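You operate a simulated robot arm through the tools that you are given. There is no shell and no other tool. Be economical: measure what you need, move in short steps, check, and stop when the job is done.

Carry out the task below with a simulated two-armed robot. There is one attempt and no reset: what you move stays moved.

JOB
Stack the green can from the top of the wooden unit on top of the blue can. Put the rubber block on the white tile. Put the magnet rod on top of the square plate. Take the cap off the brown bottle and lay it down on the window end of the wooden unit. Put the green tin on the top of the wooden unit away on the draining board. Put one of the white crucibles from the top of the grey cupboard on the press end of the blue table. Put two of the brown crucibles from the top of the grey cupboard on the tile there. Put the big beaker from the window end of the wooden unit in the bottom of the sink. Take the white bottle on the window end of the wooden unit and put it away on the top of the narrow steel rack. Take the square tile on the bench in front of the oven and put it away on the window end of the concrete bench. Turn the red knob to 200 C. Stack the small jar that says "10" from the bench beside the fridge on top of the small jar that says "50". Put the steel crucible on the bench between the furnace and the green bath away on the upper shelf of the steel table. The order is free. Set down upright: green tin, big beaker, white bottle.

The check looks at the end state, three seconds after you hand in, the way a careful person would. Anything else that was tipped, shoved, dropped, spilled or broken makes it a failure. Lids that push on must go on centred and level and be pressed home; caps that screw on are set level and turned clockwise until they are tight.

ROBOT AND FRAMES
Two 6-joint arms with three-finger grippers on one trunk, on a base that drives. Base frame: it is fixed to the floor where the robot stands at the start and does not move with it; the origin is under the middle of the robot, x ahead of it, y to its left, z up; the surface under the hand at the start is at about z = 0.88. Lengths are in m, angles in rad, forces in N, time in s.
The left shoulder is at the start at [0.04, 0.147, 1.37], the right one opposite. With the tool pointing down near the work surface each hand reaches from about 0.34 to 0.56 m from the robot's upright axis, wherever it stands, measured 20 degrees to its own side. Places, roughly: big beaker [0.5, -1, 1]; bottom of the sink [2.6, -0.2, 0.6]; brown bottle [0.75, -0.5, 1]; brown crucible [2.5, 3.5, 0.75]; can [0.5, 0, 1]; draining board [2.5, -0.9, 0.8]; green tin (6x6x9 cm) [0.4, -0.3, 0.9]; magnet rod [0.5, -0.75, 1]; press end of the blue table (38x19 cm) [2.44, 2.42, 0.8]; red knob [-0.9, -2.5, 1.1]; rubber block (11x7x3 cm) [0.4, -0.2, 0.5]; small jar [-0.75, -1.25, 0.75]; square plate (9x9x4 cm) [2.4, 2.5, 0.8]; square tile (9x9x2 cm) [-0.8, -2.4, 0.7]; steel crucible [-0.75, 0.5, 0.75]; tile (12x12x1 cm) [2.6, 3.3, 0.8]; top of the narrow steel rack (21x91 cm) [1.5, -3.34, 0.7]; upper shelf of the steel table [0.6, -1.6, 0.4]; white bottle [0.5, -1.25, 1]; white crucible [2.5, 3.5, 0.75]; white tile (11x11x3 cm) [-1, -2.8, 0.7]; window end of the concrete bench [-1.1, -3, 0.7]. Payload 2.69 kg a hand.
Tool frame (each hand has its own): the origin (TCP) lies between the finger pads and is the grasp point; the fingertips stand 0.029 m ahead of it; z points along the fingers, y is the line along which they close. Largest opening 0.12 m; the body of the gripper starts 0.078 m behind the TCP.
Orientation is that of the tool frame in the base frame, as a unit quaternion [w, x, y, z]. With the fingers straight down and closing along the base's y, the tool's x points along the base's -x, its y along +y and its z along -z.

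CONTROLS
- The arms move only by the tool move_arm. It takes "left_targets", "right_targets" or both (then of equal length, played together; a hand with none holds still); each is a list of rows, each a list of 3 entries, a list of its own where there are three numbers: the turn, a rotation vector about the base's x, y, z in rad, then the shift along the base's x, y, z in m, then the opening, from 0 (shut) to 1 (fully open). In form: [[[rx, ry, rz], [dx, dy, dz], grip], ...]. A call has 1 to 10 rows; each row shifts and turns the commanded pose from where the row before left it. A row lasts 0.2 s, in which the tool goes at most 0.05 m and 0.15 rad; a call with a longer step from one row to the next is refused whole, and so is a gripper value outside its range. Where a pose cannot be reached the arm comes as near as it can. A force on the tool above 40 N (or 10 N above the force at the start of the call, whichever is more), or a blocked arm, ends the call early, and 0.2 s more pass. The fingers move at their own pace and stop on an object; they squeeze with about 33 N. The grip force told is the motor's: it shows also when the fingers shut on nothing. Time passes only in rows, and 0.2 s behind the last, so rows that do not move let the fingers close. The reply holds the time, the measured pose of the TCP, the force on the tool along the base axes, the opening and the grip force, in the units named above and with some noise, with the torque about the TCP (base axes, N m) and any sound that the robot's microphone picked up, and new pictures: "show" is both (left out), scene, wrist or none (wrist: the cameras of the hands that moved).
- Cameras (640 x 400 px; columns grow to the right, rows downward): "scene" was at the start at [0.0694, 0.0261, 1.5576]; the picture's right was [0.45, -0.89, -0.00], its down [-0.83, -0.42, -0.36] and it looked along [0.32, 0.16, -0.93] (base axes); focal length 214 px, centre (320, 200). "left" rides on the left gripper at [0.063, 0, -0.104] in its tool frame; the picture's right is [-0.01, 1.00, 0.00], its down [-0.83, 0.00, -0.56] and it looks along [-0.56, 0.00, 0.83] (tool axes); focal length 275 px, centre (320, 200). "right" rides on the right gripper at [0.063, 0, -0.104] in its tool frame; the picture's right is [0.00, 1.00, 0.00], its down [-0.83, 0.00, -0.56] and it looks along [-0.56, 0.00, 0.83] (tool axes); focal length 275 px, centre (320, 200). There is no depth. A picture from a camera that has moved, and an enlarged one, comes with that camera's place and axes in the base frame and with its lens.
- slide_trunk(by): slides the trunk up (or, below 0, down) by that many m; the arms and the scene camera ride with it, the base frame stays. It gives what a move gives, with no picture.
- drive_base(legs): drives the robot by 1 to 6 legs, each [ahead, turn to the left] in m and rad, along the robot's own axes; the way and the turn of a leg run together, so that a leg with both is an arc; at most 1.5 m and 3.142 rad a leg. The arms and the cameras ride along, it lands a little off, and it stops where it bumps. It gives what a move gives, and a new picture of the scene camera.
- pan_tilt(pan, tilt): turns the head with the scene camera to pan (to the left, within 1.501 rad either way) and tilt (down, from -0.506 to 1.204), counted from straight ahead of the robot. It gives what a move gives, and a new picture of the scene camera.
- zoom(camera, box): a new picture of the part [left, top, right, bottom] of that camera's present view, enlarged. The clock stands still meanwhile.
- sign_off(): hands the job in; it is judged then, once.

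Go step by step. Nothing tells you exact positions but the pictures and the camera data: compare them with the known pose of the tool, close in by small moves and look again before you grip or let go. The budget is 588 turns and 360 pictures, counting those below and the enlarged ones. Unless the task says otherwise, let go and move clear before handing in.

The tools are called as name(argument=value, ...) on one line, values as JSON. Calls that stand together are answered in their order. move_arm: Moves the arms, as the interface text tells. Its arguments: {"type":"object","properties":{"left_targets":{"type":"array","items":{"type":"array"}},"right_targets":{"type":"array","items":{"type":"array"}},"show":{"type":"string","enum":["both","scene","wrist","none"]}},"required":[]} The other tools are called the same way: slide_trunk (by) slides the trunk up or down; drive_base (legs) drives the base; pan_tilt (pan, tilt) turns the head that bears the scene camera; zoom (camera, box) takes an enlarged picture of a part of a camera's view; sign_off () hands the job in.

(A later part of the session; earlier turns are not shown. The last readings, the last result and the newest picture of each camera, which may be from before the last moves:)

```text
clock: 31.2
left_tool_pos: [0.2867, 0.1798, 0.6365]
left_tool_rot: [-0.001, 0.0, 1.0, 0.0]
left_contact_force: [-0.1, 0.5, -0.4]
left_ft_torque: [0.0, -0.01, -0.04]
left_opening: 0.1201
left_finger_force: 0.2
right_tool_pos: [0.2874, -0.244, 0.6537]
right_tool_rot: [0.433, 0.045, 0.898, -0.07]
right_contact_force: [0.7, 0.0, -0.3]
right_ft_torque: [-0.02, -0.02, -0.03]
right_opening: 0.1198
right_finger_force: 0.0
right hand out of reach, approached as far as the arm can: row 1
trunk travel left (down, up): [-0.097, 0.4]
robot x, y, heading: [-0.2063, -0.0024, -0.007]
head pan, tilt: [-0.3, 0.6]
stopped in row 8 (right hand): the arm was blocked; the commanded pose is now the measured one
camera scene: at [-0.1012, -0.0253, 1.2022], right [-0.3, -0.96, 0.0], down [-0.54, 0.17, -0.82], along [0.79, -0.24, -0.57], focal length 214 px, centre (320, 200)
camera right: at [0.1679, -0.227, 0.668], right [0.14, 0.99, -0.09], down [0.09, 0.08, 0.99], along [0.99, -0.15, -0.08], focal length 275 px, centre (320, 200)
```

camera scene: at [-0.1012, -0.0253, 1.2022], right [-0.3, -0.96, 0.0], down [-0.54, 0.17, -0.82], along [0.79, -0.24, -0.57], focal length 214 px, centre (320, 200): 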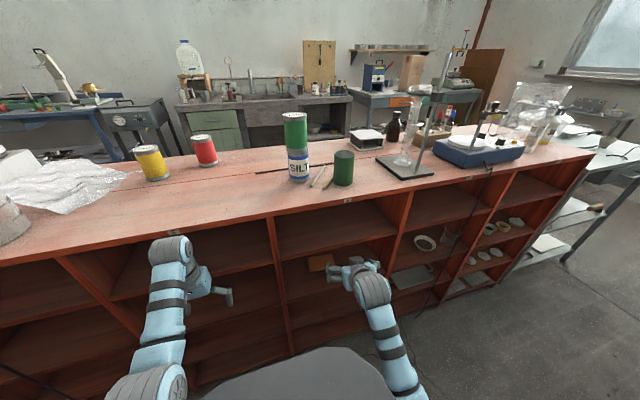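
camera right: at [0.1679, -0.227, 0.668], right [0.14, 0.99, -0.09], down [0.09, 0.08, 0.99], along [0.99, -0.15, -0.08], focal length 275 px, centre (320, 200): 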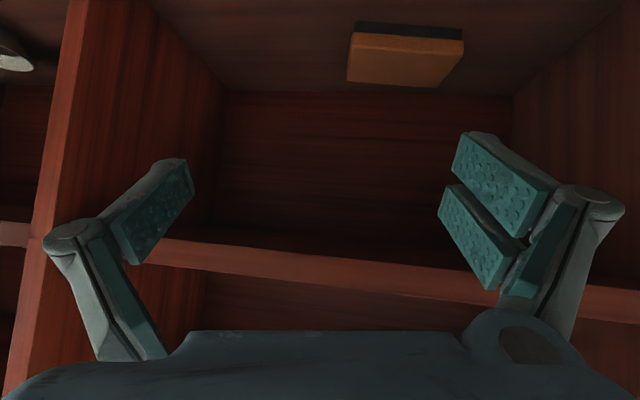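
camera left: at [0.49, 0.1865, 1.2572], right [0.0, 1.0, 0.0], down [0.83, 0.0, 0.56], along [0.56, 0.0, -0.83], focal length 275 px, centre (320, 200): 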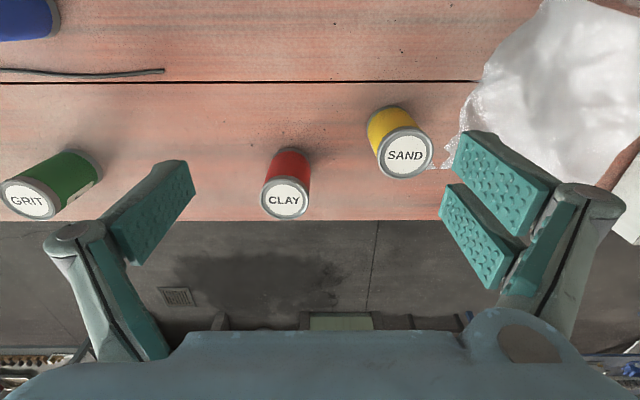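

The block's centre is near [0.453, −0.201], about 0.102 long, on a shelf at z≈0.48. Moving to the pre-grasp position.

move_arm(right_targets=[[[0.045, 0.007, 0.005], [0.02, 0.02, -0.01], 1], [[0.044, 0.006, 0.006], [0.02, 0.02, -0.02], 1], [[0, 0, 0], [0.02, 0.017, -0.035], 1], [[0, 0, 0], [0, 0, 0], 1]], show="wrist")

```text
clock: 32.4
left_tool_pos: [0.2869, 0.1787, 0.6368]
left_tool_rot: [-0.001, 0.0, 1.0, 0.0]
left_contact_force: [-0.4, 1.0, -0.5]
left_ft_torque: [0.03, -0.01, -0.01]
left_opening: 0.1201
left_finger_force: 0.1
right_tool_pos: [0.3438, -0.2514, 0.5834]
right_tool_rot: [0.422, 0.049, 0.901, -0.089]
right_contact_force: [-0.3, -1.0, 0.4]
right_ft_torque: [0.01, 0.0, -0.02]
right_opening: 0.1196
right_finger_force: 0.1
trunk travel left (down, up): [-0.097, 0.4]
robot x, y, heading: [-0.2036, 0.0014, 0.005]
head pan, tilt: [-0.3, 0.6]
stopped in row 4 (right hand): the arm was blocked; the commanded pose is now the measured one
camera right: at [0.2244, -0.2297, 0.5998], right [0.16, 0.98, -0.12], down [0.11, 0.1, 0.99], along [0.98, -0.17, -0.1], focal length 275 px, centre (320, 200)
```

right: 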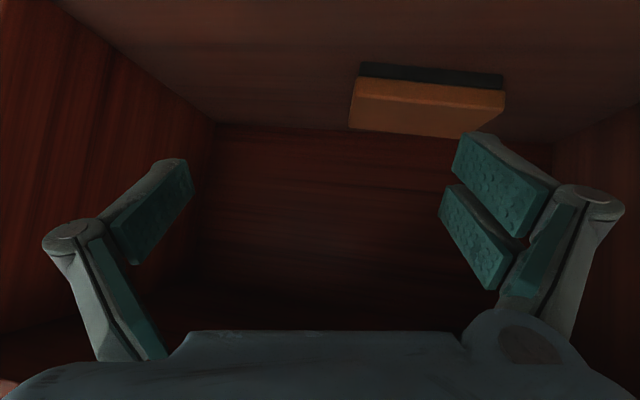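

The arm can't bring the hand further inward when folded, so I'll back off 0.1 m for a more stretched arm.

drive_base(legs=[[-0.1, 0]])

move_arm(right_targets=[[[0, 0, 0], [0.03, 0.02, 0], 1], [[0, 0, 0.05], [0.03, 0.02, 0], 1], [[0.02, 0, 0.05], [0.03, 0.012, 0], 1], [[0, 0, 0], [0, 0, 0], 1]], show="wrist")

```text
clock: 33.5
left_tool_pos: [0.1858, 0.1806, 0.6366]
left_tool_rot: [0.0, 0.0, 1.0, -0.001]
left_contact_force: [0.3, 0.6, 0.3]
left_ft_torque: [0.01, 0.0, 0.01]
left_opening: 0.1198
left_finger_force: 0.0
right_tool_pos: [0.2417, -0.2506, 0.5839]
right_tool_rot: [0.422, 0.048, 0.901, -0.088]
right_contact_force: [-0.3, 0.5, -0.4]
right_ft_torque: [-0.01, -0.01, 0.0]
right_opening: 0.1201
right_finger_force: 0.0
trunk travel left (down, up): [-0.097, 0.4]
robot x, y, heading: [-0.3087, 0.0019, 0.003]
head pan, tilt: [-0.3, 0.6]
camera scene: at [-0.203, -0.0251, 1.2024], right [-0.3, -0.96, 0.0], down [-0.54, 0.17, -0.83], along [0.79, -0.24, -0.56], focal length 214 px, centre (320, 200)
```

scene: 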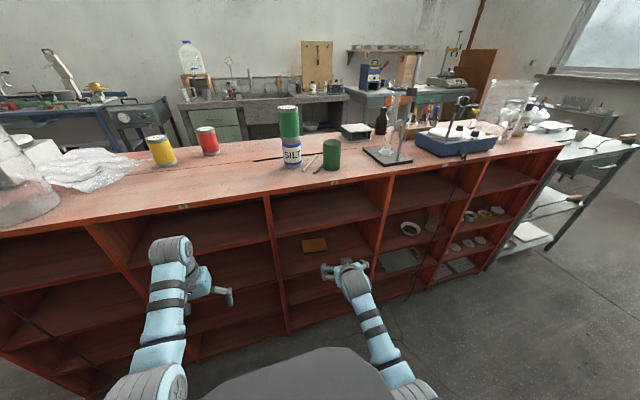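

```text
clock: 34.5
left_tool_pos: [0.1856, 0.1798, 0.6361]
left_tool_rot: [-0.001, 0.0, 1.0, 0.0]
left_contact_force: [0.4, 0.4, -0.4]
left_ft_torque: [-0.05, -0.01, 0.0]
left_opening: 0.1197
left_finger_force: 0.1
right_tool_pos: [0.332, -0.1964, 0.5817]
right_tool_rot: [0.427, 0.009, 0.902, -0.058]
right_contact_force: [0.6, -0.1, 0.1]
right_ft_torque: [0.0, -0.01, 0.03]
right_opening: 0.1198
right_finger_force: 0.0
trunk travel left (down, up): [-0.097, 0.4]
robot x, y, heading: [-0.3032, -0.0011, 0.003]
head pan, tilt: [-0.3, 0.6]
camera right: at [0.212, -0.188, 0.5993], right [0.06, 0.99, -0.1], down [0.1, 0.09, 0.99], along [0.99, -0.07, -0.1], focal length 275 px, centre (320, 200)
```

right: 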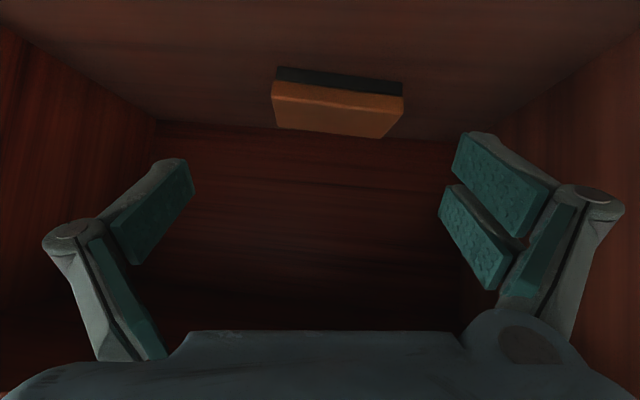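

move_arm(right_targets=[[[0.049, -0.001, -0.033], [0.016, 0.004, -0.003], 1], [[0.048, -0.001, -0.032], [0.016, 0.003, -0.003], 1], [[0, 0, 0], [0.019, -0.002, -0.016], 1], [[0, 0, 0], [0.019, -0.003, -0.016], 1], [[0, 0, 0], [0, 0, 0], 1]], show="wrist")

```text
clock: 35.7
left_tool_pos: [0.1858, 0.1795, 0.6367]
left_tool_rot: [0.0, 0.0, 1.0, 0.001]
left_contact_force: [0.1, 0.0, -0.7]
left_ft_torque: [0.02, 0.0, -0.02]
left_opening: 0.1196
left_finger_force: 0.0
right_tool_pos: [0.3664, -0.1865, 0.5714]
right_tool_rot: [0.424, 0.058, 0.903, -0.027]
right_contact_force: [0.3, 0.7, -1.0]
right_ft_torque: [-0.02, 0.0, -0.03]
right_opening: 0.1198
right_finger_force: 0.0
right hand out of reach, approached as far as the arm can: row 3, 4
trunk travel left (down, up): [-0.097, 0.4]
robot x, y, heading: [-0.3066, -0.001, -0.002]
head pan, tilt: [-0.3, 0.6]
camera right: at [0.2471, -0.1707, 0.5892], right [0.13, 0.99, 0.0], down [0.1, -0.01, 0.99], along [0.99, -0.13, -0.1], focal length 275 px, centre (320, 200)
```

right: 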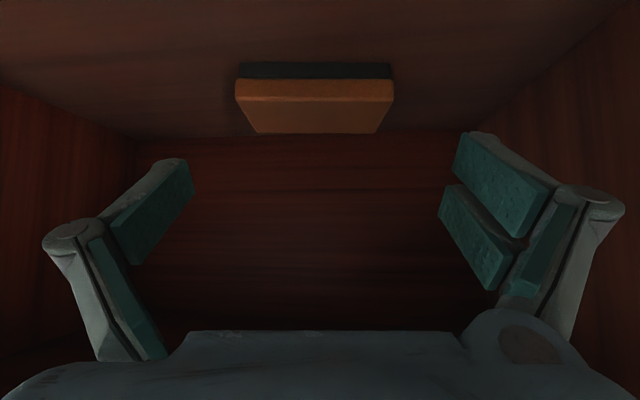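

Well aligned; out of reach by a few cm. Drive ahead 0.05 with the hand above the block.

drive_base(legs=[[0.05, 0]])

zoom(camera="right", box=[0, 0, 640, 400])

```text
clock: 36.7
left_tool_pos: [0.2366, 0.1791, 0.637]
left_tool_rot: [-0.001, -0.001, 1.0, 0.0]
left_contact_force: [0.3, 0.0, 0.3]
left_ft_torque: [-0.04, 0.01, -0.01]
left_opening: 0.1198
left_finger_force: 0.0
right_tool_pos: [0.4169, -0.1857, 0.5702]
right_tool_rot: [0.423, 0.059, 0.904, -0.028]
right_contact_force: [0.4, 0.0, -0.5]
right_ft_torque: [-0.01, 0.0, 0.03]
right_opening: 0.1203
right_finger_force: 0.0
trunk travel left (down, up): [-0.097, 0.4]
robot x, y, heading: [-0.2507, -0.0002, -0.002]
head pan, tilt: [-0.3, 0.6]
camera scene: at [-0.1505, -0.0253, 1.2022], right [-0.3, -0.95, 0.0], down [-0.54, 0.17, -0.82], along [0.79, -0.25, -0.57], focal length 214 px, centre (320, 200)
```

scene: 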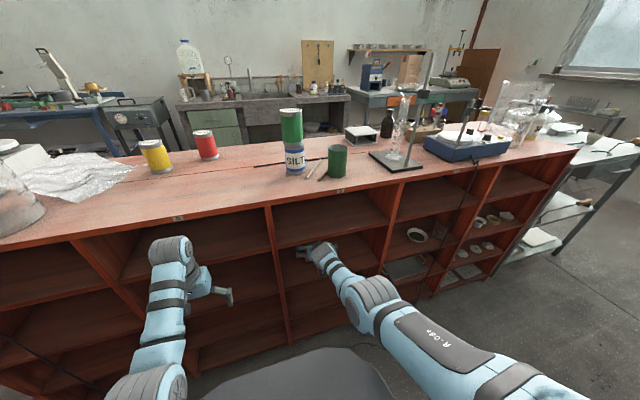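

```text
1.00 times, centred on (320, 200) of right (not enlarged: the box is as wide or as high as the picture)
camera zoom: at [0.2981, -0.1716, 0.5888], right [0.13, 0.99, 0.0], down [0.1, -0.01, 0.99], along [0.99, -0.13, -0.1], focal length 275 px, centre (320, 200)
```

zoom: 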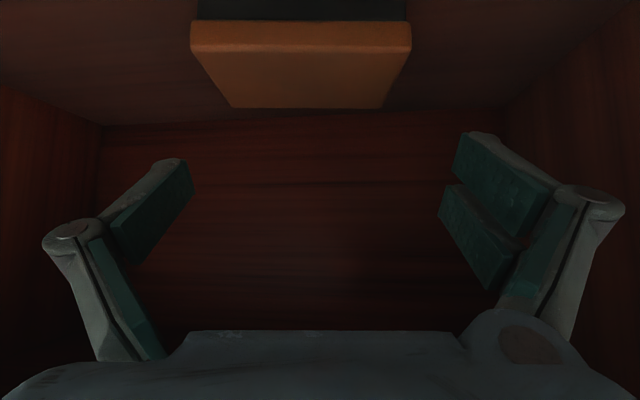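

move_arm(right_targets=[[[0, 0, 0], [0.01, -0.012, -0.01], 1], [[0, 0, 0], [0.008, -0.001, -0.015], 1], [[0, 0, 0], [0.006, 0, -0.015], 1], [[0, 0, 0], [0, 0, 0], 1]], show="wrist")

```text
clock: 37.7
left_tool_pos: [0.236, 0.1786, 0.6358]
left_tool_rot: [0.0, 0.0, 1.0, -0.001]
left_contact_force: [-0.2, 0.5, 0.2]
left_ft_torque: [0.0, -0.01, -0.04]
left_opening: 0.1199
left_finger_force: 0.1
right_tool_pos: [0.4171, -0.1871, 0.5682]
right_tool_rot: [0.424, 0.058, 0.903, -0.028]
right_contact_force: [0.4, -0.1, -0.2]
right_ft_torque: [0.0, 0.0, 0.04]
right_opening: 0.1198
right_finger_force: 0.1
right hand out of reach, approached as far as the arm can: row 1, 2, 3
trunk travel left (down, up): [-0.097, 0.4]
robot x, y, heading: [-0.2577, 0.0017, 0.001]
head pan, tilt: [-0.3, 0.6]
camera right: at [0.2968, -0.1723, 0.5857], right [0.13, 0.99, 0.0], down [0.1, -0.01, 0.99], along [0.99, -0.13, -0.1], focal length 275 px, centre (320, 200)
```

right: 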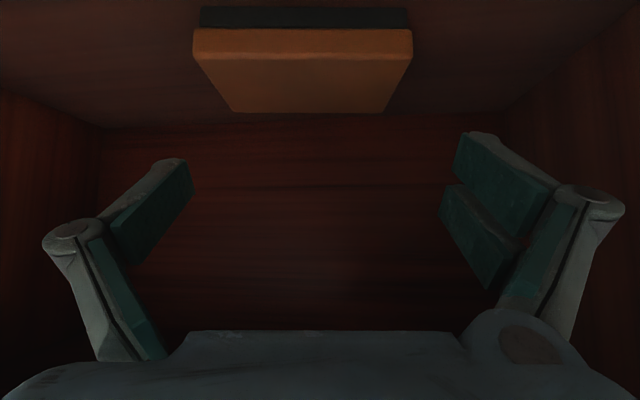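

Fully stretched; I'll drive ahead a little, correct sideways, and use the trunk to lower.

drive_base(legs=[[0.045, 0]])

move_arm(right_targets=[[[0, 0, 0], [-0.01, -0.006, 0], 1], [[0, 0, 0], [-0.01, -0.006, 0], 1], [[0, 0, 0], [0, 0, 0], 1]], show="wrist")

```text
clock: 38.6
left_tool_pos: [0.2724, 0.1763, 0.6341]
left_tool_rot: [-0.001, 0.002, 1.0, -0.001]
left_contact_force: [0.0, 0.3, 0.0]
left_ft_torque: [-0.02, 0.04, 0.0]
left_opening: 0.1204
left_finger_force: 0.0
right_tool_pos: [0.4414, -0.1887, 0.5529]
right_tool_rot: [0.41, 0.06, 0.91, -0.031]
right_contact_force: [-0.7, -0.1, 0.0]
right_ft_torque: [-0.02, 0.01, 0.0]
right_opening: 0.1199
right_finger_force: 0.1
trunk travel left (down, up): [-0.097, 0.4]
robot x, y, heading: [-0.2193, 0.0001, -0.007]
head pan, tilt: [-0.3, 0.6]
stopped in leg 1: the force on the tool passed its limit at 169 N (the readings are from after the stop); the commanded pose is now the measured one
camera scene: at [-0.1156, -0.0257, 1.2022], right [-0.3, -0.95, 0.0], down [-0.54, 0.17, -0.82], along [0.79, -0.25, -0.57], focal length 214 px, centre (320, 200)
```

scene: 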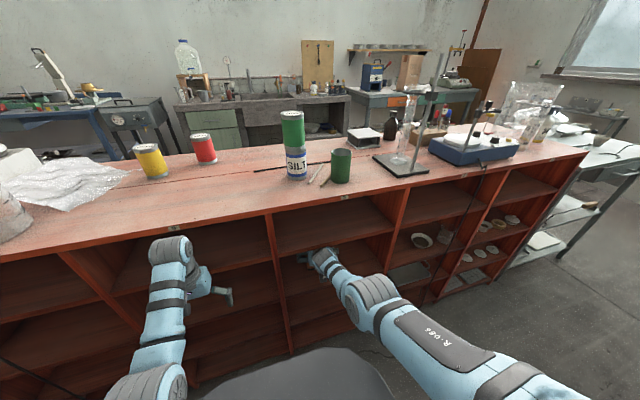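

```text
clock: 39.4
left_tool_pos: [0.2717, 0.1767, 0.6367]
left_tool_rot: [0.0, 0.002, 1.0, -0.001]
left_contact_force: [0.4, 0.8, -0.3]
left_ft_torque: [0.0, 0.03, 0.04]
left_opening: 0.1201
left_finger_force: 0.1
right_tool_pos: [0.4203, -0.2008, 0.5514]
right_tool_rot: [0.41, 0.06, 0.909, -0.03]
right_contact_force: [0.0, -0.1, 0.3]
right_ft_torque: [-0.01, -0.05, -0.01]
right_opening: 0.12
right_finger_force: 0.1
trunk travel left (down, up): [-0.097, 0.4]
robot x, y, heading: [-0.2205, 0.0001, -0.005]
head pan, tilt: [-0.3, 0.6]
camera right: at [0.3014, -0.1851, 0.5735], right [0.13, 0.99, -0.01], down [0.13, -0.01, 0.99], along [0.98, -0.13, -0.13], focal length 275 px, centre (320, 200)
```

right: 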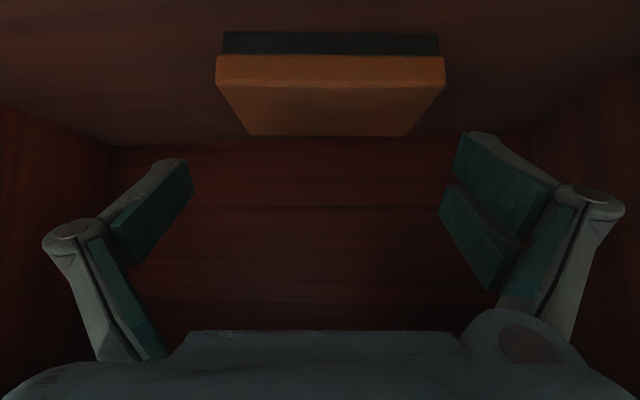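

The wrist's top touched the upper shelf edge (the tool's reading is clear now). I'll correct y by 4 mm and lower via the trunk, which also clears the edge.

move_arm(right_targets=[[[0, 0, 0], [0, 0.004, 0], 1], [[0, 0, 0], [0, 0, 0], 1]], show="none")

slide_trunk(by=-0.025)

zoom(camera="right", box=[0, 0, 640, 400])

```text
clock: 40.0
left_tool_pos: [0.2731, 0.1761, 0.6358]
left_tool_rot: [0.0, 0.002, 1.0, 0.0]
left_contact_force: [-0.1, 0.5, -0.1]
left_ft_torque: [-0.01, 0.01, -0.01]
left_opening: 0.1201
left_finger_force: 0.1
right_tool_pos: [0.4214, -0.1954, 0.553]
right_tool_rot: [0.41, 0.06, 0.91, -0.029]
right_contact_force: [0.5, 0.4, 0.3]
right_ft_torque: [0.0, 0.02, -0.04]
right_opening: 0.1199
right_finger_force: 0.1
trunk travel left (down, up): [-0.097, 0.4]
robot x, y, heading: [-0.2213, 0.0033, -0.003]
head pan, tilt: [-0.3, 0.6]
```

```text
clock: 40.7
left_tool_pos: [0.2713, 0.1774, 0.6101]
left_tool_rot: [0.0, 0.002, 1.0, 0.0]
left_contact_force: [-0.4, 0.6, 0.5]
left_ft_torque: [0.01, 0.0, -0.01]
left_opening: 0.1202
left_finger_force: 0.2
right_tool_pos: [0.42, -0.1959, 0.5277]
right_tool_rot: [0.41, 0.059, 0.91, -0.029]
right_contact_force: [-0.8, 0.7, -0.3]
right_ft_torque: [0.01, 0.01, -0.01]
right_opening: 0.1197
right_finger_force: 0.2
trunk travel left (down, up): [-0.072, 0.425]
robot x, y, heading: [-0.2232, 0.0014, -0.003]
head pan, tilt: [-0.3, 0.6]
```

```text
1.00 times, centred on (320, 200) of right (not enlarged: the box is as wide or as high as the picture)
camera zoom: at [0.3011, -0.1811, 0.5491], right [0.13, 0.99, -0.01], down [0.13, -0.01, 0.99], along [0.98, -0.13, -0.13], focal length 275 px, centre (320, 200)
```

zoom: 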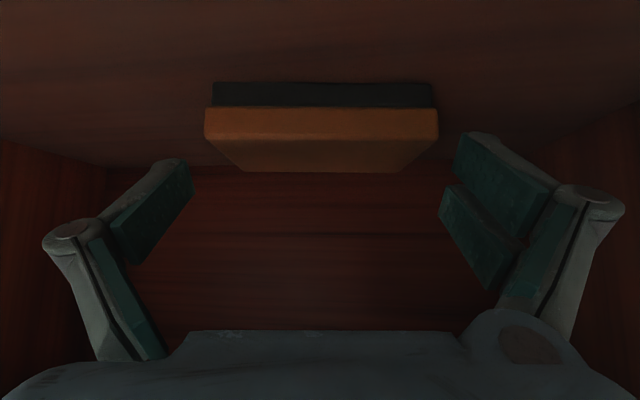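

slide_trunk(by=-0.014)

move_arm(right_targets=[[[0, 0, 0], [0.01, -0.001, 0], 1], [[0, 0, 0], [0.01, -0.001, 0], 1], [[0, 0, 0], [0, 0, 0], 1]], show="wrist")

```text
clock: 41.3
left_tool_pos: [0.2717, 0.1764, 0.5964]
left_tool_rot: [0.0, 0.002, 1.0, 0.0]
left_contact_force: [0.1, -0.2, 0.0]
left_ft_torque: [-0.01, -0.03, -0.01]
left_opening: 0.1199
left_finger_force: 0.0
right_tool_pos: [0.4203, -0.1971, 0.5144]
right_tool_rot: [0.411, 0.06, 0.909, -0.03]
right_contact_force: [-0.5, -0.3, 0.7]
right_ft_torque: [0.01, 0.0, -0.02]
right_opening: 0.1201
right_finger_force: 0.1
trunk travel left (down, up): [-0.058, 0.439]
robot x, y, heading: [-0.2191, 0.001, -0.009]
head pan, tilt: [-0.3, 0.6]
```

```text
clock: 42.1
left_tool_pos: [0.2719, 0.1779, 0.5961]
left_tool_rot: [0.0, 0.001, 1.0, 0.0]
left_contact_force: [0.2, 0.2, 0.5]
left_ft_torque: [-0.03, -0.02, -0.02]
left_opening: 0.12
left_finger_force: 0.0
right_tool_pos: [0.4401, -0.1977, 0.5142]
right_tool_rot: [0.411, 0.059, 0.909, -0.029]
right_contact_force: [-0.7, -0.1, 0.2]
right_ft_torque: [0.01, 0.0, -0.01]
right_opening: 0.12
right_finger_force: 0.0
trunk travel left (down, up): [-0.058, 0.439]
robot x, y, heading: [-0.2219, -0.0006, -0.006]
head pan, tilt: [-0.3, 0.6]
camera right: at [0.3207, -0.1831, 0.5351], right [0.13, 0.99, -0.01], down [0.13, -0.01, 0.99], along [0.98, -0.13, -0.13], focal length 275 px, centre (320, 200)
```

right: 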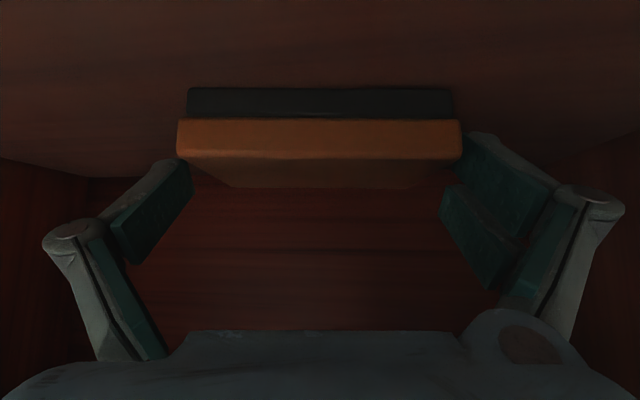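

The fingers straddle the block. Close and lift slightly.

move_arm(right_targets=[[[0, 0, 0], [0.004, 0, -0.003], 1], [[0, 0, 0], [0, 0, 0], 0], [[0, 0, 0], [0, 0, 0], 0], [[0, 0, 0], [0, 0, 0.02], 0], [[0, 0, 0], [0, 0, 0], 0]], show="wrist")

```text
clock: 43.3
left_tool_pos: [0.2734, 0.1756, 0.5961]
left_tool_rot: [-0.001, 0.002, 1.0, 0.0]
left_contact_force: [0.7, 0.2, 0.4]
left_ft_torque: [-0.01, 0.03, 0.0]
left_opening: 0.1197
left_finger_force: 0.1
right_tool_pos: [0.4405, -0.1992, 0.5343]
right_tool_rot: [0.409, 0.06, 0.91, -0.03]
right_contact_force: [0.4, 0.3, -1.4]
right_ft_torque: [0.02, -0.02, 0.03]
right_opening: 0.1034
right_finger_force: 33.0
right hand out of reach, approached as far as the arm can: row 1
trunk travel left (down, up): [-0.058, 0.439]
robot x, y, heading: [-0.219, 0.0012, -0.0]
head pan, tilt: [-0.3, 0.6]
camera right: at [0.3212, -0.1836, 0.5557], right [0.13, 0.99, -0.01], down [0.13, -0.01, 0.99], along [0.98, -0.13, -0.13], focal length 275 px, centre (320, 200)
```

right: 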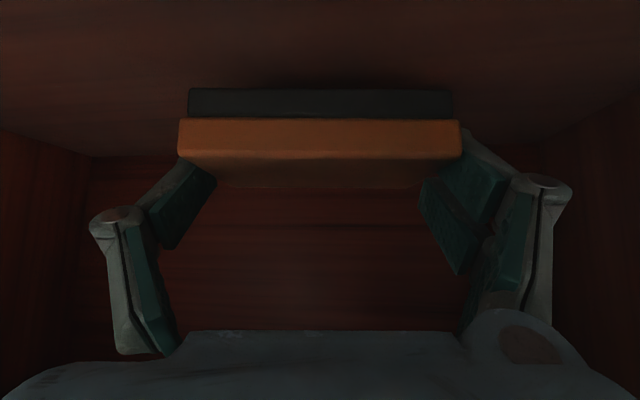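

Block held. Pull straight back out.

move_arm(right_targets=[[[0, 0, 0], [-0.03, 0, 0], 0], [[0, 0, 0], [-0.03, 0, 0], 0], [[0, 0, 0], [-0.03, 0, 0], 0], [[0, 0, 0], [0, 0, 0], 0]], show="none")

drive_base(legs=[[-0.1, 0]])

```text
clock: 44.1
left_tool_pos: [0.2716, 0.1765, 0.5941]
left_tool_rot: [-0.001, 0.002, 1.0, -0.001]
left_contact_force: [-0.8, -0.7, 0.3]
left_ft_torque: [0.0, -0.01, 0.0]
left_opening: 0.1199
left_finger_force: 0.0
right_tool_pos: [0.3982, -0.2042, 0.58]
right_tool_rot: [0.436, 0.058, 0.897, -0.033]
right_contact_force: [-67.3, 18.8, -78.8]
right_ft_torque: [-3.97, -12.09, 0.6]
right_opening: 0.103
right_finger_force: 33.7
trunk travel left (down, up): [-0.058, 0.439]
robot x, y, heading: [-0.221, -0.0015, -0.003]
head pan, tilt: [-0.3, 0.6]
stopped in row 3 (right hand): the force on the tool passed its limit at 196 N (the readings are from after the stop); the commanded pose is now the measured one
```

```text
clock: 45.2
left_tool_pos: [0.1694, 0.1782, 0.5974]
left_tool_rot: [0.001, 0.002, 1.0, 0.0]
left_contact_force: [0.8, 0.6, 0.7]
left_ft_torque: [-0.02, 0.01, -0.03]
left_opening: 0.1202
left_finger_force: 0.2
right_tool_pos: [0.2995, -0.2039, 0.5878]
right_tool_rot: [0.446, 0.059, 0.893, -0.033]
right_contact_force: [-1.3, 0.5, -1.5]
right_ft_torque: [-0.01, 0.02, -0.03]
right_opening: 0.1035
right_finger_force: 32.7
trunk travel left (down, up): [-0.058, 0.439]
robot x, y, heading: [-0.3236, -0.0019, -0.004]
head pan, tilt: [-0.3, 0.6]
camera scene: at [-0.2189, -0.0252, 1.163], right [-0.3, -0.95, 0.0], down [-0.54, 0.17, -0.83], along [0.79, -0.25, -0.56], focal length 214 px, centre (320, 200)
```

scene: 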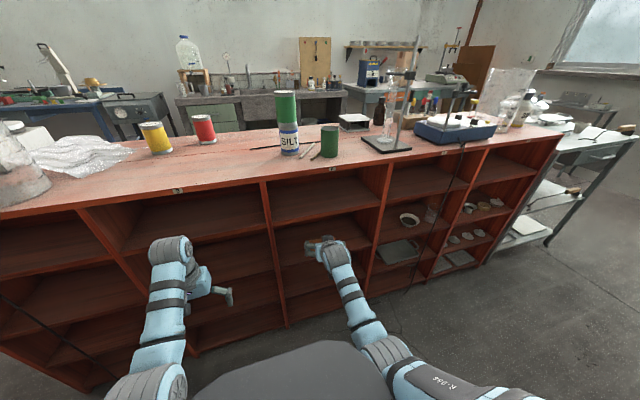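

Out of the cell nearly. Back off 0.06 more and look.

drive_base(legs=[[-0.06, 0]])

zoom(camera="right", box=[0, 0, 640, 400])

```text
clock: 46.2
left_tool_pos: [0.1113, 0.1775, 0.5972]
left_tool_rot: [0.0, 0.001, 1.0, 0.0]
left_contact_force: [-0.3, 0.0, -0.6]
left_ft_torque: [-0.01, -0.02, 0.0]
left_opening: 0.1201
left_finger_force: 0.0
right_tool_pos: [0.2384, -0.2038, 0.5887]
right_tool_rot: [0.446, 0.058, 0.892, -0.033]
right_contact_force: [0.1, 0.3, -1.6]
right_ft_torque: [0.01, 0.0, 0.03]
right_opening: 0.1033
right_finger_force: 33.5
trunk travel left (down, up): [-0.058, 0.439]
robot x, y, heading: [-0.3824, -0.0006, -0.009]
head pan, tilt: [-0.3, 0.6]
camera scene: at [-0.2798, -0.0249, 1.1631], right [-0.3, -0.95, 0.0], down [-0.54, 0.17, -0.83], along [0.79, -0.25, -0.56], focal length 214 px, centre (320, 200)
```

scene: 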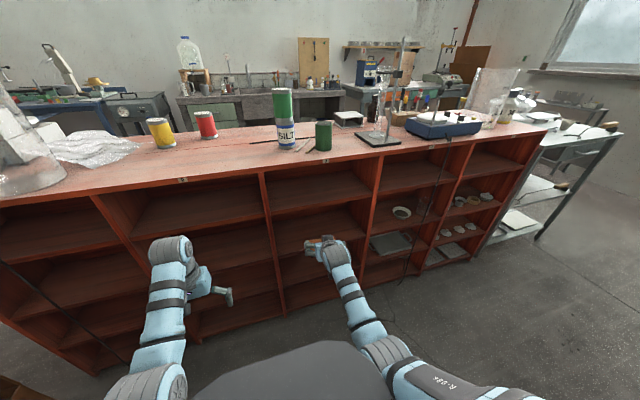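

```text
1.00 times, centred on (320, 200) of right (not enlarged: the box is as wide or as high as the picture)
camera zoom: at [0.1188, -0.188, 0.6009], right [0.13, 0.99, -0.01], down [0.05, 0.0, 1.0], along [0.99, -0.13, -0.05], focal length 275 px, centre (320, 200)
```

zoom: 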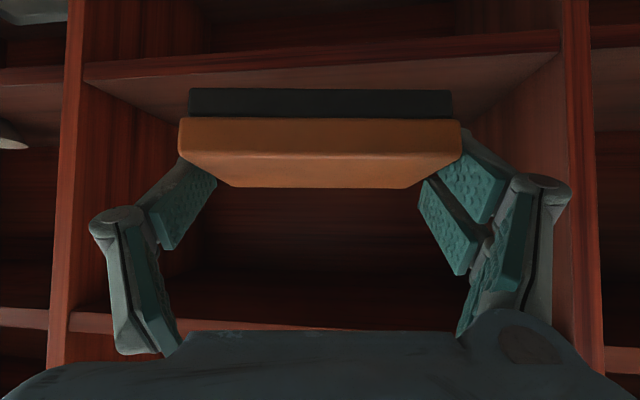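

The block is free of the shelf. Raise the trunk and arc right to face down the aisle toward the window.

slide_trunk(by=0.3)

drive_base(legs=[[0.3, -1.57]])

pan_tilt(pan=-0.5, tilt=0.45)

```text
clock: 49.2
left_tool_pos: [0.1111, 0.1775, 0.8972]
left_tool_rot: [0.0, 0.002, 1.0, 0.0]
left_contact_force: [0.0, -0.2, 0.7]
left_ft_torque: [0.0, 0.01, 0.02]
left_opening: 0.1203
left_finger_force: 0.1
right_tool_pos: [0.2401, -0.2045, 0.888]
right_tool_rot: [0.445, 0.059, 0.893, -0.032]
right_contact_force: [0.2, -0.2, -1.4]
right_ft_torque: [0.01, 0.03, 0.02]
right_opening: 0.1034
right_finger_force: 33.0
trunk travel left (down, up): [-0.358, 0.139]
robot x, y, heading: [-0.3852, -0.0006, -0.005]
head pan, tilt: [-0.3, 0.6]
```

```text
clock: 53.5
left_tool_pos: [-0.0201, -0.6834, 0.8982]
left_tool_rot: [0.0, 0.71, 0.704, 0.0]
left_contact_force: [0.2, -0.3, -0.7]
left_ft_torque: [-0.03, -0.03, 0.03]
left_opening: 0.1198
left_finger_force: 0.0
right_tool_pos: [-0.403, -0.8118, 0.8898]
right_tool_rot: [0.291, 0.674, 0.588, -0.339]
right_contact_force: [-0.4, -0.1, -1.0]
right_ft_torque: [-0.05, 0.03, 0.03]
right_opening: 0.1035
right_finger_force: 32.6
trunk travel left (down, up): [-0.358, 0.139]
robot x, y, heading: [-0.1937, -0.1877, -1.577]
head pan, tilt: [-0.3, 0.6]
cut short: leg 1
camera scene: at [-0.2213, -0.2936, 1.4632], right [-0.95, 0.3, 0.0], down [0.17, 0.54, -0.82], along [-0.25, -0.79, -0.57], focal length 214 px, centre (320, 200)
```

scene: 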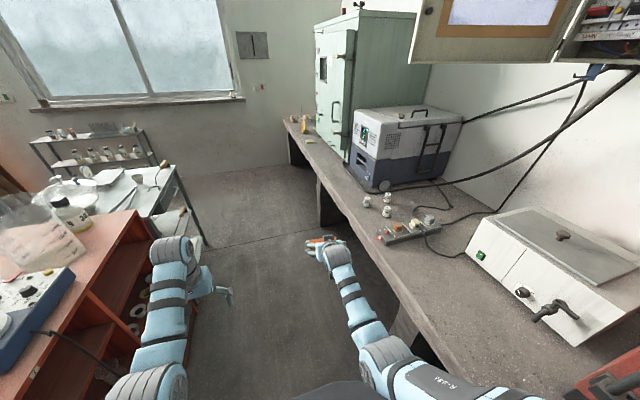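

```text
clock: 54.2
left_tool_pos: [-0.0202, -0.6838, 0.8967]
left_tool_rot: [0.001, 0.71, 0.704, 0.0]
left_contact_force: [0.1, -0.2, 0.0]
left_ft_torque: [-0.02, 0.03, -0.02]
left_opening: 0.1199
left_finger_force: 0.1
right_tool_pos: [-0.4019, -0.8112, 0.8895]
right_tool_rot: [0.291, 0.674, 0.588, -0.339]
right_contact_force: [0.5, 0.0, -1.2]
right_ft_torque: [0.02, 0.02, -0.02]
right_opening: 0.1034
right_finger_force: 32.6
trunk travel left (down, up): [-0.358, 0.139]
robot x, y, heading: [-0.197, -0.19, -1.582]
head pan, tilt: [-0.499, 0.45]
camera scene: at [-0.2394, -0.2902, 1.4766], right [-0.87, 0.49, 0.0], down [0.21, 0.38, -0.9], along [-0.44, -0.79, -0.44], focal length 214 px, centre (320, 200)
```

scene: 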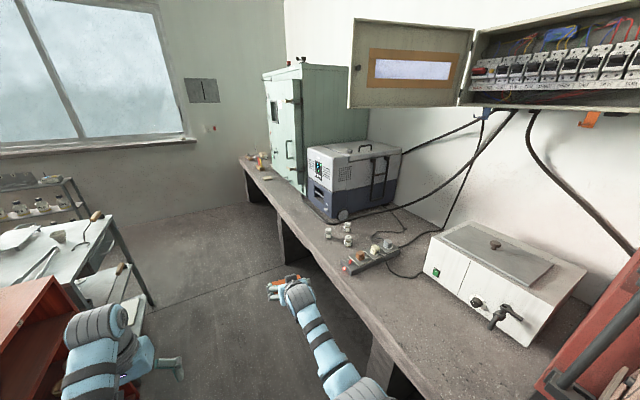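

Path is clear. Drive down the aisle and look at the oven corner.

drive_base(legs=[[1.2, 0], [0.4, 0]])

pan_tilt(pan=-0.8, tilt=0.6)

```text
clock: 62.3
left_tool_pos: [-0.0271, -2.2648, 0.8974]
left_tool_rot: [0.0, 0.711, 0.703, 0.0]
left_contact_force: [1.8, 0.7, 0.0]
left_ft_torque: [-0.03, 0.01, 0.0]
left_opening: 0.12
left_finger_force: 0.0
right_tool_pos: [-0.4101, -2.3927, 0.8895]
right_tool_rot: [0.292, 0.674, 0.587, -0.34]
right_contact_force: [-0.4, 0.4, -0.9]
right_ft_torque: [0.03, 0.0, -0.01]
right_opening: 0.1032
right_finger_force: 33.1
trunk travel left (down, up): [-0.358, 0.139]
robot x, y, heading: [-0.2021, -1.7731, -1.578]
head pan, tilt: [-0.499, 0.45]
camera scene: at [-0.2459, -1.8709, 1.4768], right [-0.87, 0.49, 0.0], down [0.21, 0.38, -0.9], along [-0.44, -0.79, -0.43], focal length 214 px, centre (320, 200)
```

scene: 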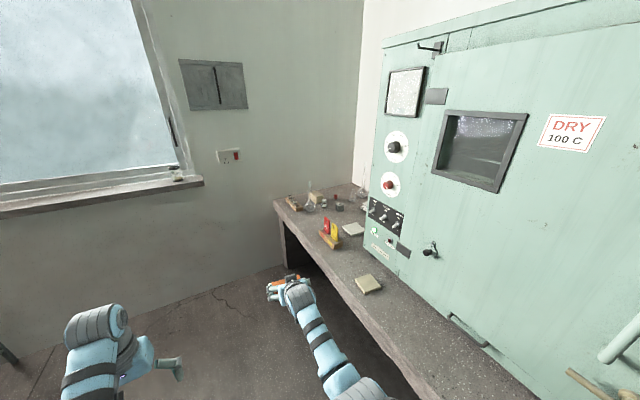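

```text
clock: 63.1
left_tool_pos: [-0.0282, -2.2663, 0.8969]
left_tool_rot: [0.001, 0.711, 0.704, 0.001]
left_contact_force: [0.2, -0.6, -0.2]
left_ft_torque: [-0.01, 0.0, -0.01]
left_opening: 0.1202
left_finger_force: 0.0
right_tool_pos: [-0.4084, -2.3945, 0.8879]
right_tool_rot: [0.292, 0.674, 0.588, -0.339]
right_contact_force: [0.0, 0.0, -2.5]
right_ft_torque: [0.02, 0.01, -0.02]
right_opening: 0.1032
right_finger_force: 32.3
trunk travel left (down, up): [-0.358, 0.139]
robot x, y, heading: [-0.2002, -1.7711, -1.58]
head pan, tilt: [-0.799, 0.6]
camera scene: at [-0.2651, -1.8539, 1.4631], right [-0.69, 0.72, 0.0], down [0.41, 0.39, -0.82], along [-0.6, -0.57, -0.57], focal length 214 px, centre (320, 200)
```

scene: 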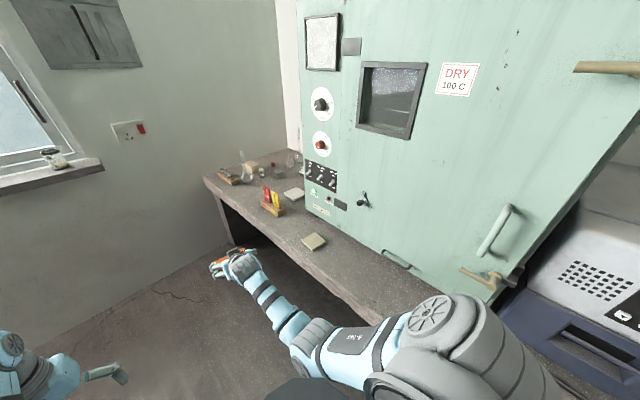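

zoom(camera="scene", box=[190, 140, 350, 260])

zoom(camera="scene", box=[290, 80, 370, 220])

```text
3.33 times, centred on (270, 200) of scene
camera zoom: at [-0.2651, -1.8539, 1.4631], right [-0.69, 0.72, 0.0], down [0.41, 0.39, -0.82], along [-0.6, -0.57, -0.57], focal length 715 px, centre (487, 200)
```

zoom: 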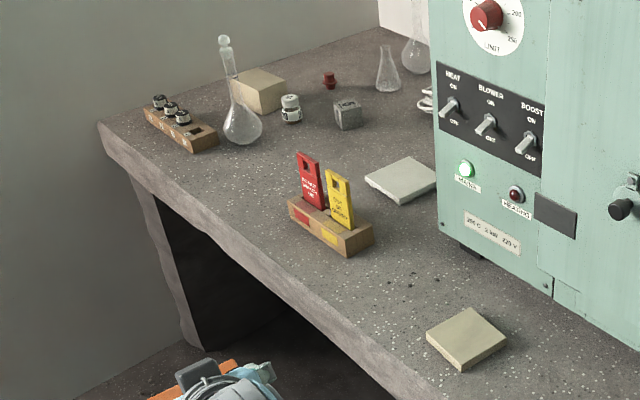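

```text
2.86 times, centred on (330, 150) of scene
camera zoom: at [-0.2651, -1.8539, 1.4631], right [-0.69, 0.72, 0.0], down [0.41, 0.39, -0.82], along [-0.6, -0.57, -0.57], focal length 613 px, centre (291, 343)
```

zoom: 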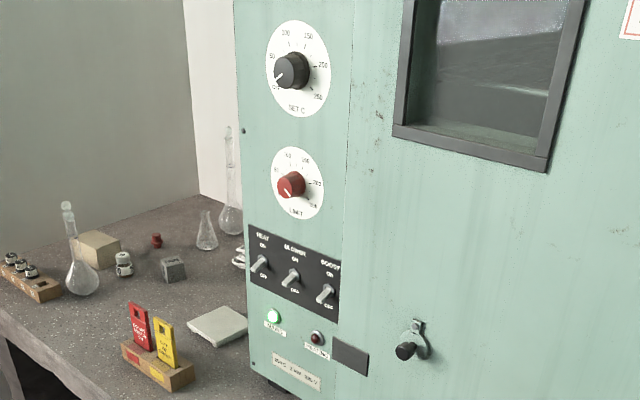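

White tile is at about [−0.98, −2.755], the square tile at [−0.777, −2.383], and the oven front at x≈−0.91. I'll fold the right hand to vertical, closer in, before moving on and turning.

move_arm(right_targets=[[[0.149, -0.019, 0], [0, 0.02, 0.01], 0], [[0.149, -0.019, 0], [0, 0.02, 0.01], 0], [[0.149, -0.019, 0], [0, 0.025, 0.01], 0], [[0.149, -0.019, 0], [-0.01, 0.025, 0.01], 0], [[0.149, -0.019, 0], [-0.01, 0.025, 0], 0], [[0.149, -0.019, 0], [-0.01, 0.025, 0], 0], [[0, 0, 0], [0, 0, 0], 0]], show="scene")

```text
clock: 64.7
left_tool_pos: [-0.027, -2.2661, 0.898]
left_tool_rot: [0.001, 0.711, 0.703, 0.0]
left_contact_force: [-0.8, 0.2, 0.2]
left_ft_torque: [0.0, -0.05, 0.02]
left_opening: 0.12
left_finger_force: 0.1
right_tool_pos: [-0.4423, -2.274, 0.9123]
right_tool_rot: [0.003, 0.751, 0.66, -0.014]
right_contact_force: [-0.7, -0.7, -0.8]
right_ft_torque: [0.01, -0.04, -0.01]
right_opening: 0.1033
right_finger_force: 32.8
right hand out of reach, approached as far as the arm can: row 6
trunk travel left (down, up): [-0.358, 0.139]
robot x, y, heading: [-0.1993, -1.7739, -1.584]
head pan, tilt: [-0.799, 0.6]
camera scene: at [-0.265, -1.8532, 1.4632], right [-0.69, 0.72, 0.0], down [0.41, 0.39, -0.82], along [-0.6, -0.57, -0.57], focal length 214 px, centre (320, 200)
```

scene: 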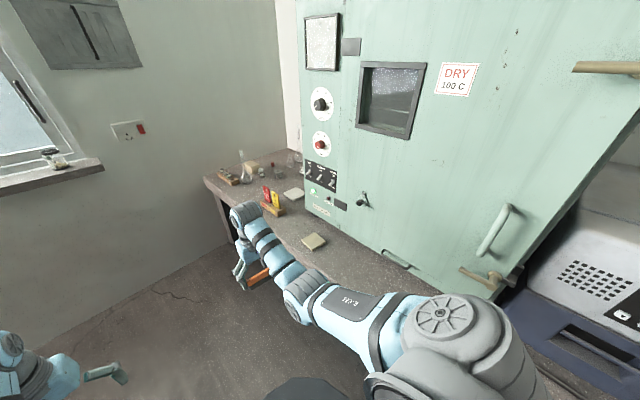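

drive_base(legs=[[0, 0.095], [0.98, 0], [0, -1.39]])

pan_tilt(pan=-0.25, tilt=0.6)

```text
clock: 73.7
left_tool_pos: [-0.552, -3.0575, 0.8969]
left_tool_rot: [0.0, 0.991, 0.134, 0.0]
left_contact_force: [-1.0, 0.6, 0.1]
left_ft_torque: [0.04, 0.02, 0.0]
left_opening: 0.1201
left_finger_force: 0.0
right_tool_pos: [-0.6739, -2.6603, 0.9122]
right_tool_rot: [-0.006, 0.997, 0.074, -0.013]
right_contact_force: [0.1, -0.4, -1.0]
right_ft_torque: [0.01, 0.02, -0.03]
right_opening: 0.1034
right_finger_force: 32.8
trunk travel left (down, up): [-0.358, 0.139]
robot x, y, heading: [-0.1238, -2.7575, -2.875]
head pan, tilt: [-0.799, 0.6]
camera scene: at [-0.2214, -2.7152, 1.4632], right [0.51, 0.86, 0.0], down [0.49, -0.29, -0.82], along [-0.71, 0.42, -0.57], focal length 214 px, centre (320, 200)
```

scene: 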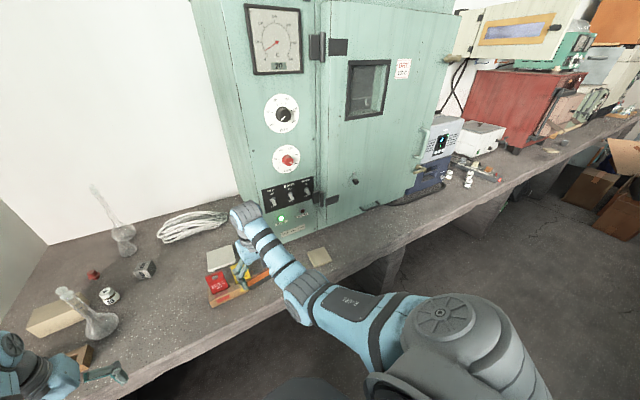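

```text
clock: 74.7
left_tool_pos: [-0.551, -3.0575, 0.897]
left_tool_rot: [0.0, 0.991, 0.134, 0.0]
left_contact_force: [-0.2, 0.6, -0.5]
left_ft_torque: [-0.01, 0.0, 0.02]
left_opening: 0.1203
left_finger_force: 0.1
right_tool_pos: [-0.6735, -2.6597, 0.913]
right_tool_rot: [-0.006, 0.997, 0.074, -0.013]
right_contact_force: [-0.2, 0.2, -0.8]
right_ft_torque: [0.01, 0.02, -0.05]
right_opening: 0.1035
right_finger_force: 32.5
trunk travel left (down, up): [-0.358, 0.139]
robot x, y, heading: [-0.1265, -2.7574, -2.873]
head pan, tilt: [-0.25, 0.6]
camera scene: at [-0.2336, -2.7613, 1.4631], right [-0.02, 1.0, 0.0], down [0.57, 0.01, -0.82], along [-0.82, -0.02, -0.57], focal length 214 px, centre (320, 200)
```

scene: 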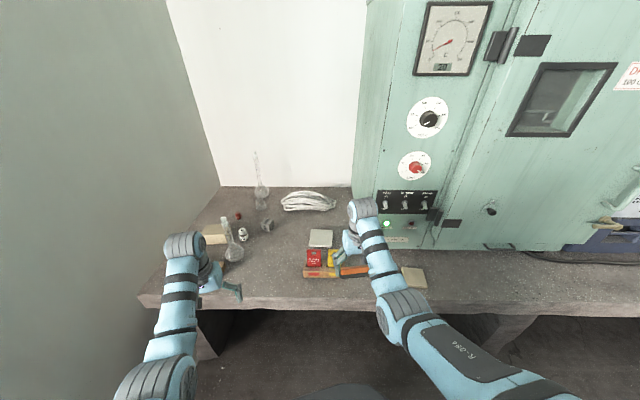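

zoom(camera="scene", box=[260, 190, 420, 290])

```text
4.00 times, centred on (340, 240) of scene
camera zoom: at [-0.2336, -2.7613, 1.4631], right [-0.02, 1.0, 0.0], down [0.57, 0.01, -0.82], along [-0.82, -0.02, -0.57], focal length 858 px, centre (240, 40)
```

zoom: 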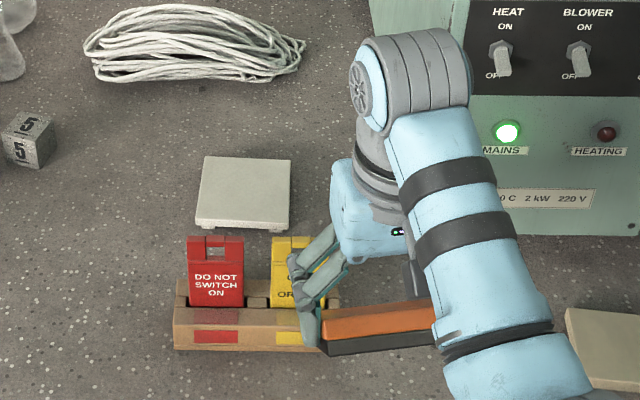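

The white tile's centre is [−0.989, −2.769, 0.73], with upright tags in front reaching z≈0.83. Raise the trunk 0.1, drive ahead 0.15, then extend and pitch the hand above the tile.

slide_trunk(by=0.1)

drive_base(legs=[[0.15, 0]])

move_arm(right_targets=[[[0, 0, -0.148], [-0.02, -0.01, 0], 0], [[0, 0.147, 0], [-0.035, -0.014, 0], 0], [[0, 0.147, 0], [-0.035, -0.014, 0], 0], [[0, 0.147, 0], [-0.035, -0.014, 0], 0], [[0, 0.147, 0], [-0.035, -0.014, 0], 0], [[0, 0, 0], [0, 0, 0], 0]], show="both")

```text
clock: 76.0
left_tool_pos: [-0.5519, -3.0575, 0.9989]
left_tool_rot: [0.001, 0.991, 0.135, 0.001]
left_contact_force: [0.1, 0.2, 0.1]
left_ft_torque: [0.0, 0.03, 0.03]
left_opening: 0.1202
left_finger_force: 0.1
right_tool_pos: [-0.6735, -2.6594, 1.0149]
right_tool_rot: [-0.005, 0.997, 0.074, -0.013]
right_contact_force: [0.6, 0.3, -0.9]
right_ft_torque: [-0.01, 0.0, -0.02]
right_opening: 0.1034
right_finger_force: 33.1
trunk travel left (down, up): [-0.458, 0.039]
robot x, y, heading: [-0.1206, -2.7552, -2.873]
head pan, tilt: [-0.25, 0.6]
```

```text
clock: 77.4
left_tool_pos: [-0.6931, -3.0973, 1.0004]
left_tool_rot: [0.0, 0.991, 0.134, -0.001]
left_contact_force: [0.3, -0.2, -0.5]
left_ft_torque: [0.02, 0.0, 0.01]
left_opening: 0.1203
left_finger_force: 0.0
right_tool_pos: [-0.8152, -2.6993, 1.0152]
right_tool_rot: [-0.006, 0.997, 0.074, -0.014]
right_contact_force: [0.9, -0.2, -0.8]
right_ft_torque: [0.03, 0.06, 0.0]
right_opening: 0.1036
right_finger_force: 32.9
trunk travel left (down, up): [-0.458, 0.039]
robot x, y, heading: [-0.2723, -2.7964, -2.871]
head pan, tilt: [-0.25, 0.6]
camera scene: at [-0.3738, -2.8002, 1.5647], right [-0.02, 1.0, 0.0], down [0.56, 0.01, -0.83], along [-0.83, -0.02, -0.56], focal length 214 px, centre (320, 200)
```

scene: 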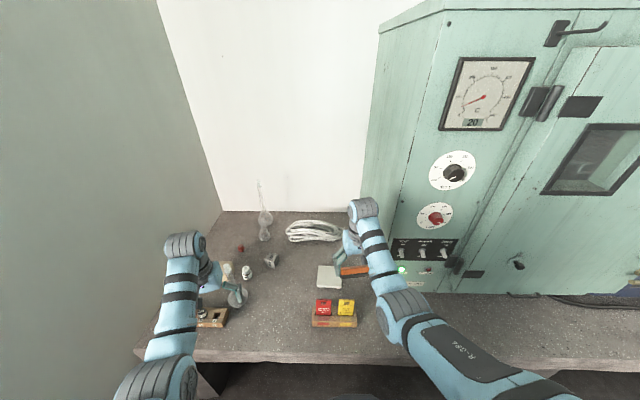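

```text
clock: 78.8
left_tool_pos: [-0.697, -3.0973, 0.9983]
left_tool_rot: [0.0, 0.991, 0.133, 0.0]
left_contact_force: [0.3, -0.3, 0.6]
left_ft_torque: [0.0, 0.04, -0.03]
left_opening: 0.12
left_finger_force: 0.0
right_tool_pos: [-0.9788, -2.7671, 1.0121]
right_tool_rot: [-0.006, 0.953, -0.001, -0.301]
right_contact_force: [0.0, -0.5, -1.2]
right_ft_torque: [0.02, -0.02, 0.0]
right_opening: 0.1034
right_finger_force: 32.7
trunk travel left (down, up): [-0.458, 0.039]
robot x, y, heading: [-0.2674, -2.7946, -2.869]
head pan, tilt: [-0.25, 0.6]
camera scene: at [-0.3782, -2.8016, 1.5644], right [-0.02, 1.0, 0.0], down [0.56, 0.01, -0.82], along [-0.82, -0.02, -0.57], focal length 214 px, centre (320, 200)
camera right: at [-0.8684, -2.7678, 1.0608], right [0.0, -1.0, -0.01], down [-0.36, -0.01, 0.93], along [-0.93, 0.01, -0.36], focal length 275 px, centre (320, 200)
```

scene: 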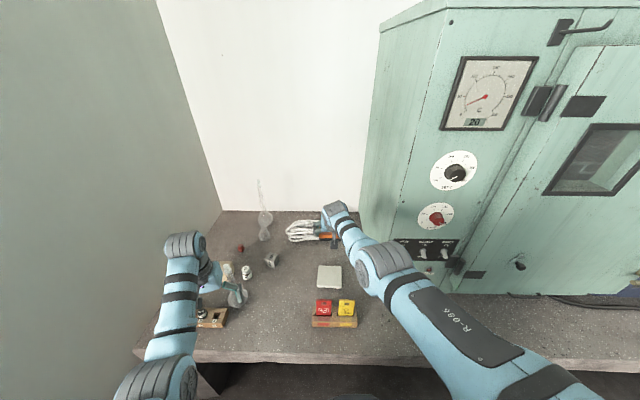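
right: 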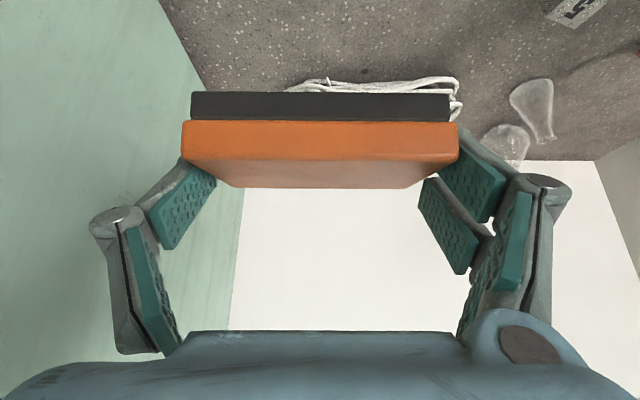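

The block is directly over the tile. Pull the left hand back off the bench before lowering the trunk.

move_arm(left_targets=[[[0, 0, 0], [0.03, 0, 0], 1], [[0, 0, 0], [0.03, 0.005, 0], 1], [[0, 0, 0], [0.03, 0.005, 0], 1], [[0, 0, 0], [0.03, 0.01, 0], 1], [[0, 0, 0], [0, 0, 0], 1]], right_targets=[[[0, 0, 0], [-0.008, -0.002, 0], 0], [[0, 0, 0], [0, 0, -0.03], 0], [[0, 0, 0], [0, 0, -0.03], 0], [[0, 0, 0], [0, 0, -0.03], 0], [[0, 0, 0], [0, 0, 0], 0]], show="scene")

```text
clock: 80.0
left_tool_pos: [-0.6253, -3.0849, 0.9369]
left_tool_rot: [0.0, 0.991, 0.134, 0.0]
left_contact_force: [-1.1, 0.1, 0.1]
left_ft_torque: [-0.04, 0.01, 0.01]
left_opening: 0.1198
left_finger_force: 0.0
left hand out of reach, approached as far as the arm can: row 1, 2, 3, 4
right_tool_pos: [-0.9559, -2.7619, 0.9423]
right_tool_rot: [-0.006, 0.953, -0.001, -0.302]
right_contact_force: [1.1, 0.1, -1.3]
right_ft_torque: [-0.04, 0.0, 0.01]
right_opening: 0.1035
right_finger_force: 33.0
right hand out of reach, approached as far as the arm can: row 1, 2, 3, 4
trunk travel left (down, up): [-0.458, 0.039]
robot x, y, heading: [-0.269, -2.7981, -2.869]
head pan, tilt: [-0.25, 0.6]
camera scene: at [-0.3787, -2.8014, 1.5644], right [-0.02, 1.0, 0.0], down [0.57, 0.01, -0.82], along [-0.82, -0.02, -0.57], focal length 214 px, centre (320, 200)
```

scene: 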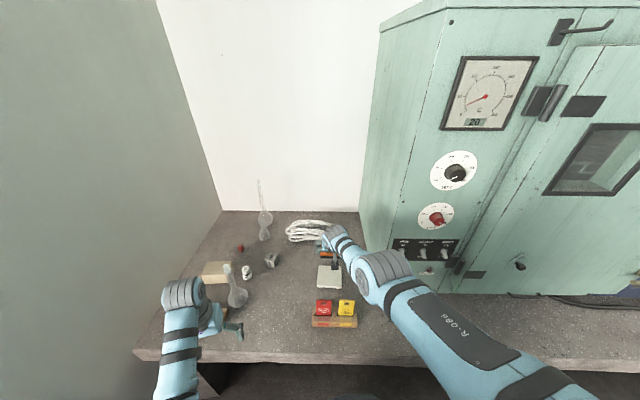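

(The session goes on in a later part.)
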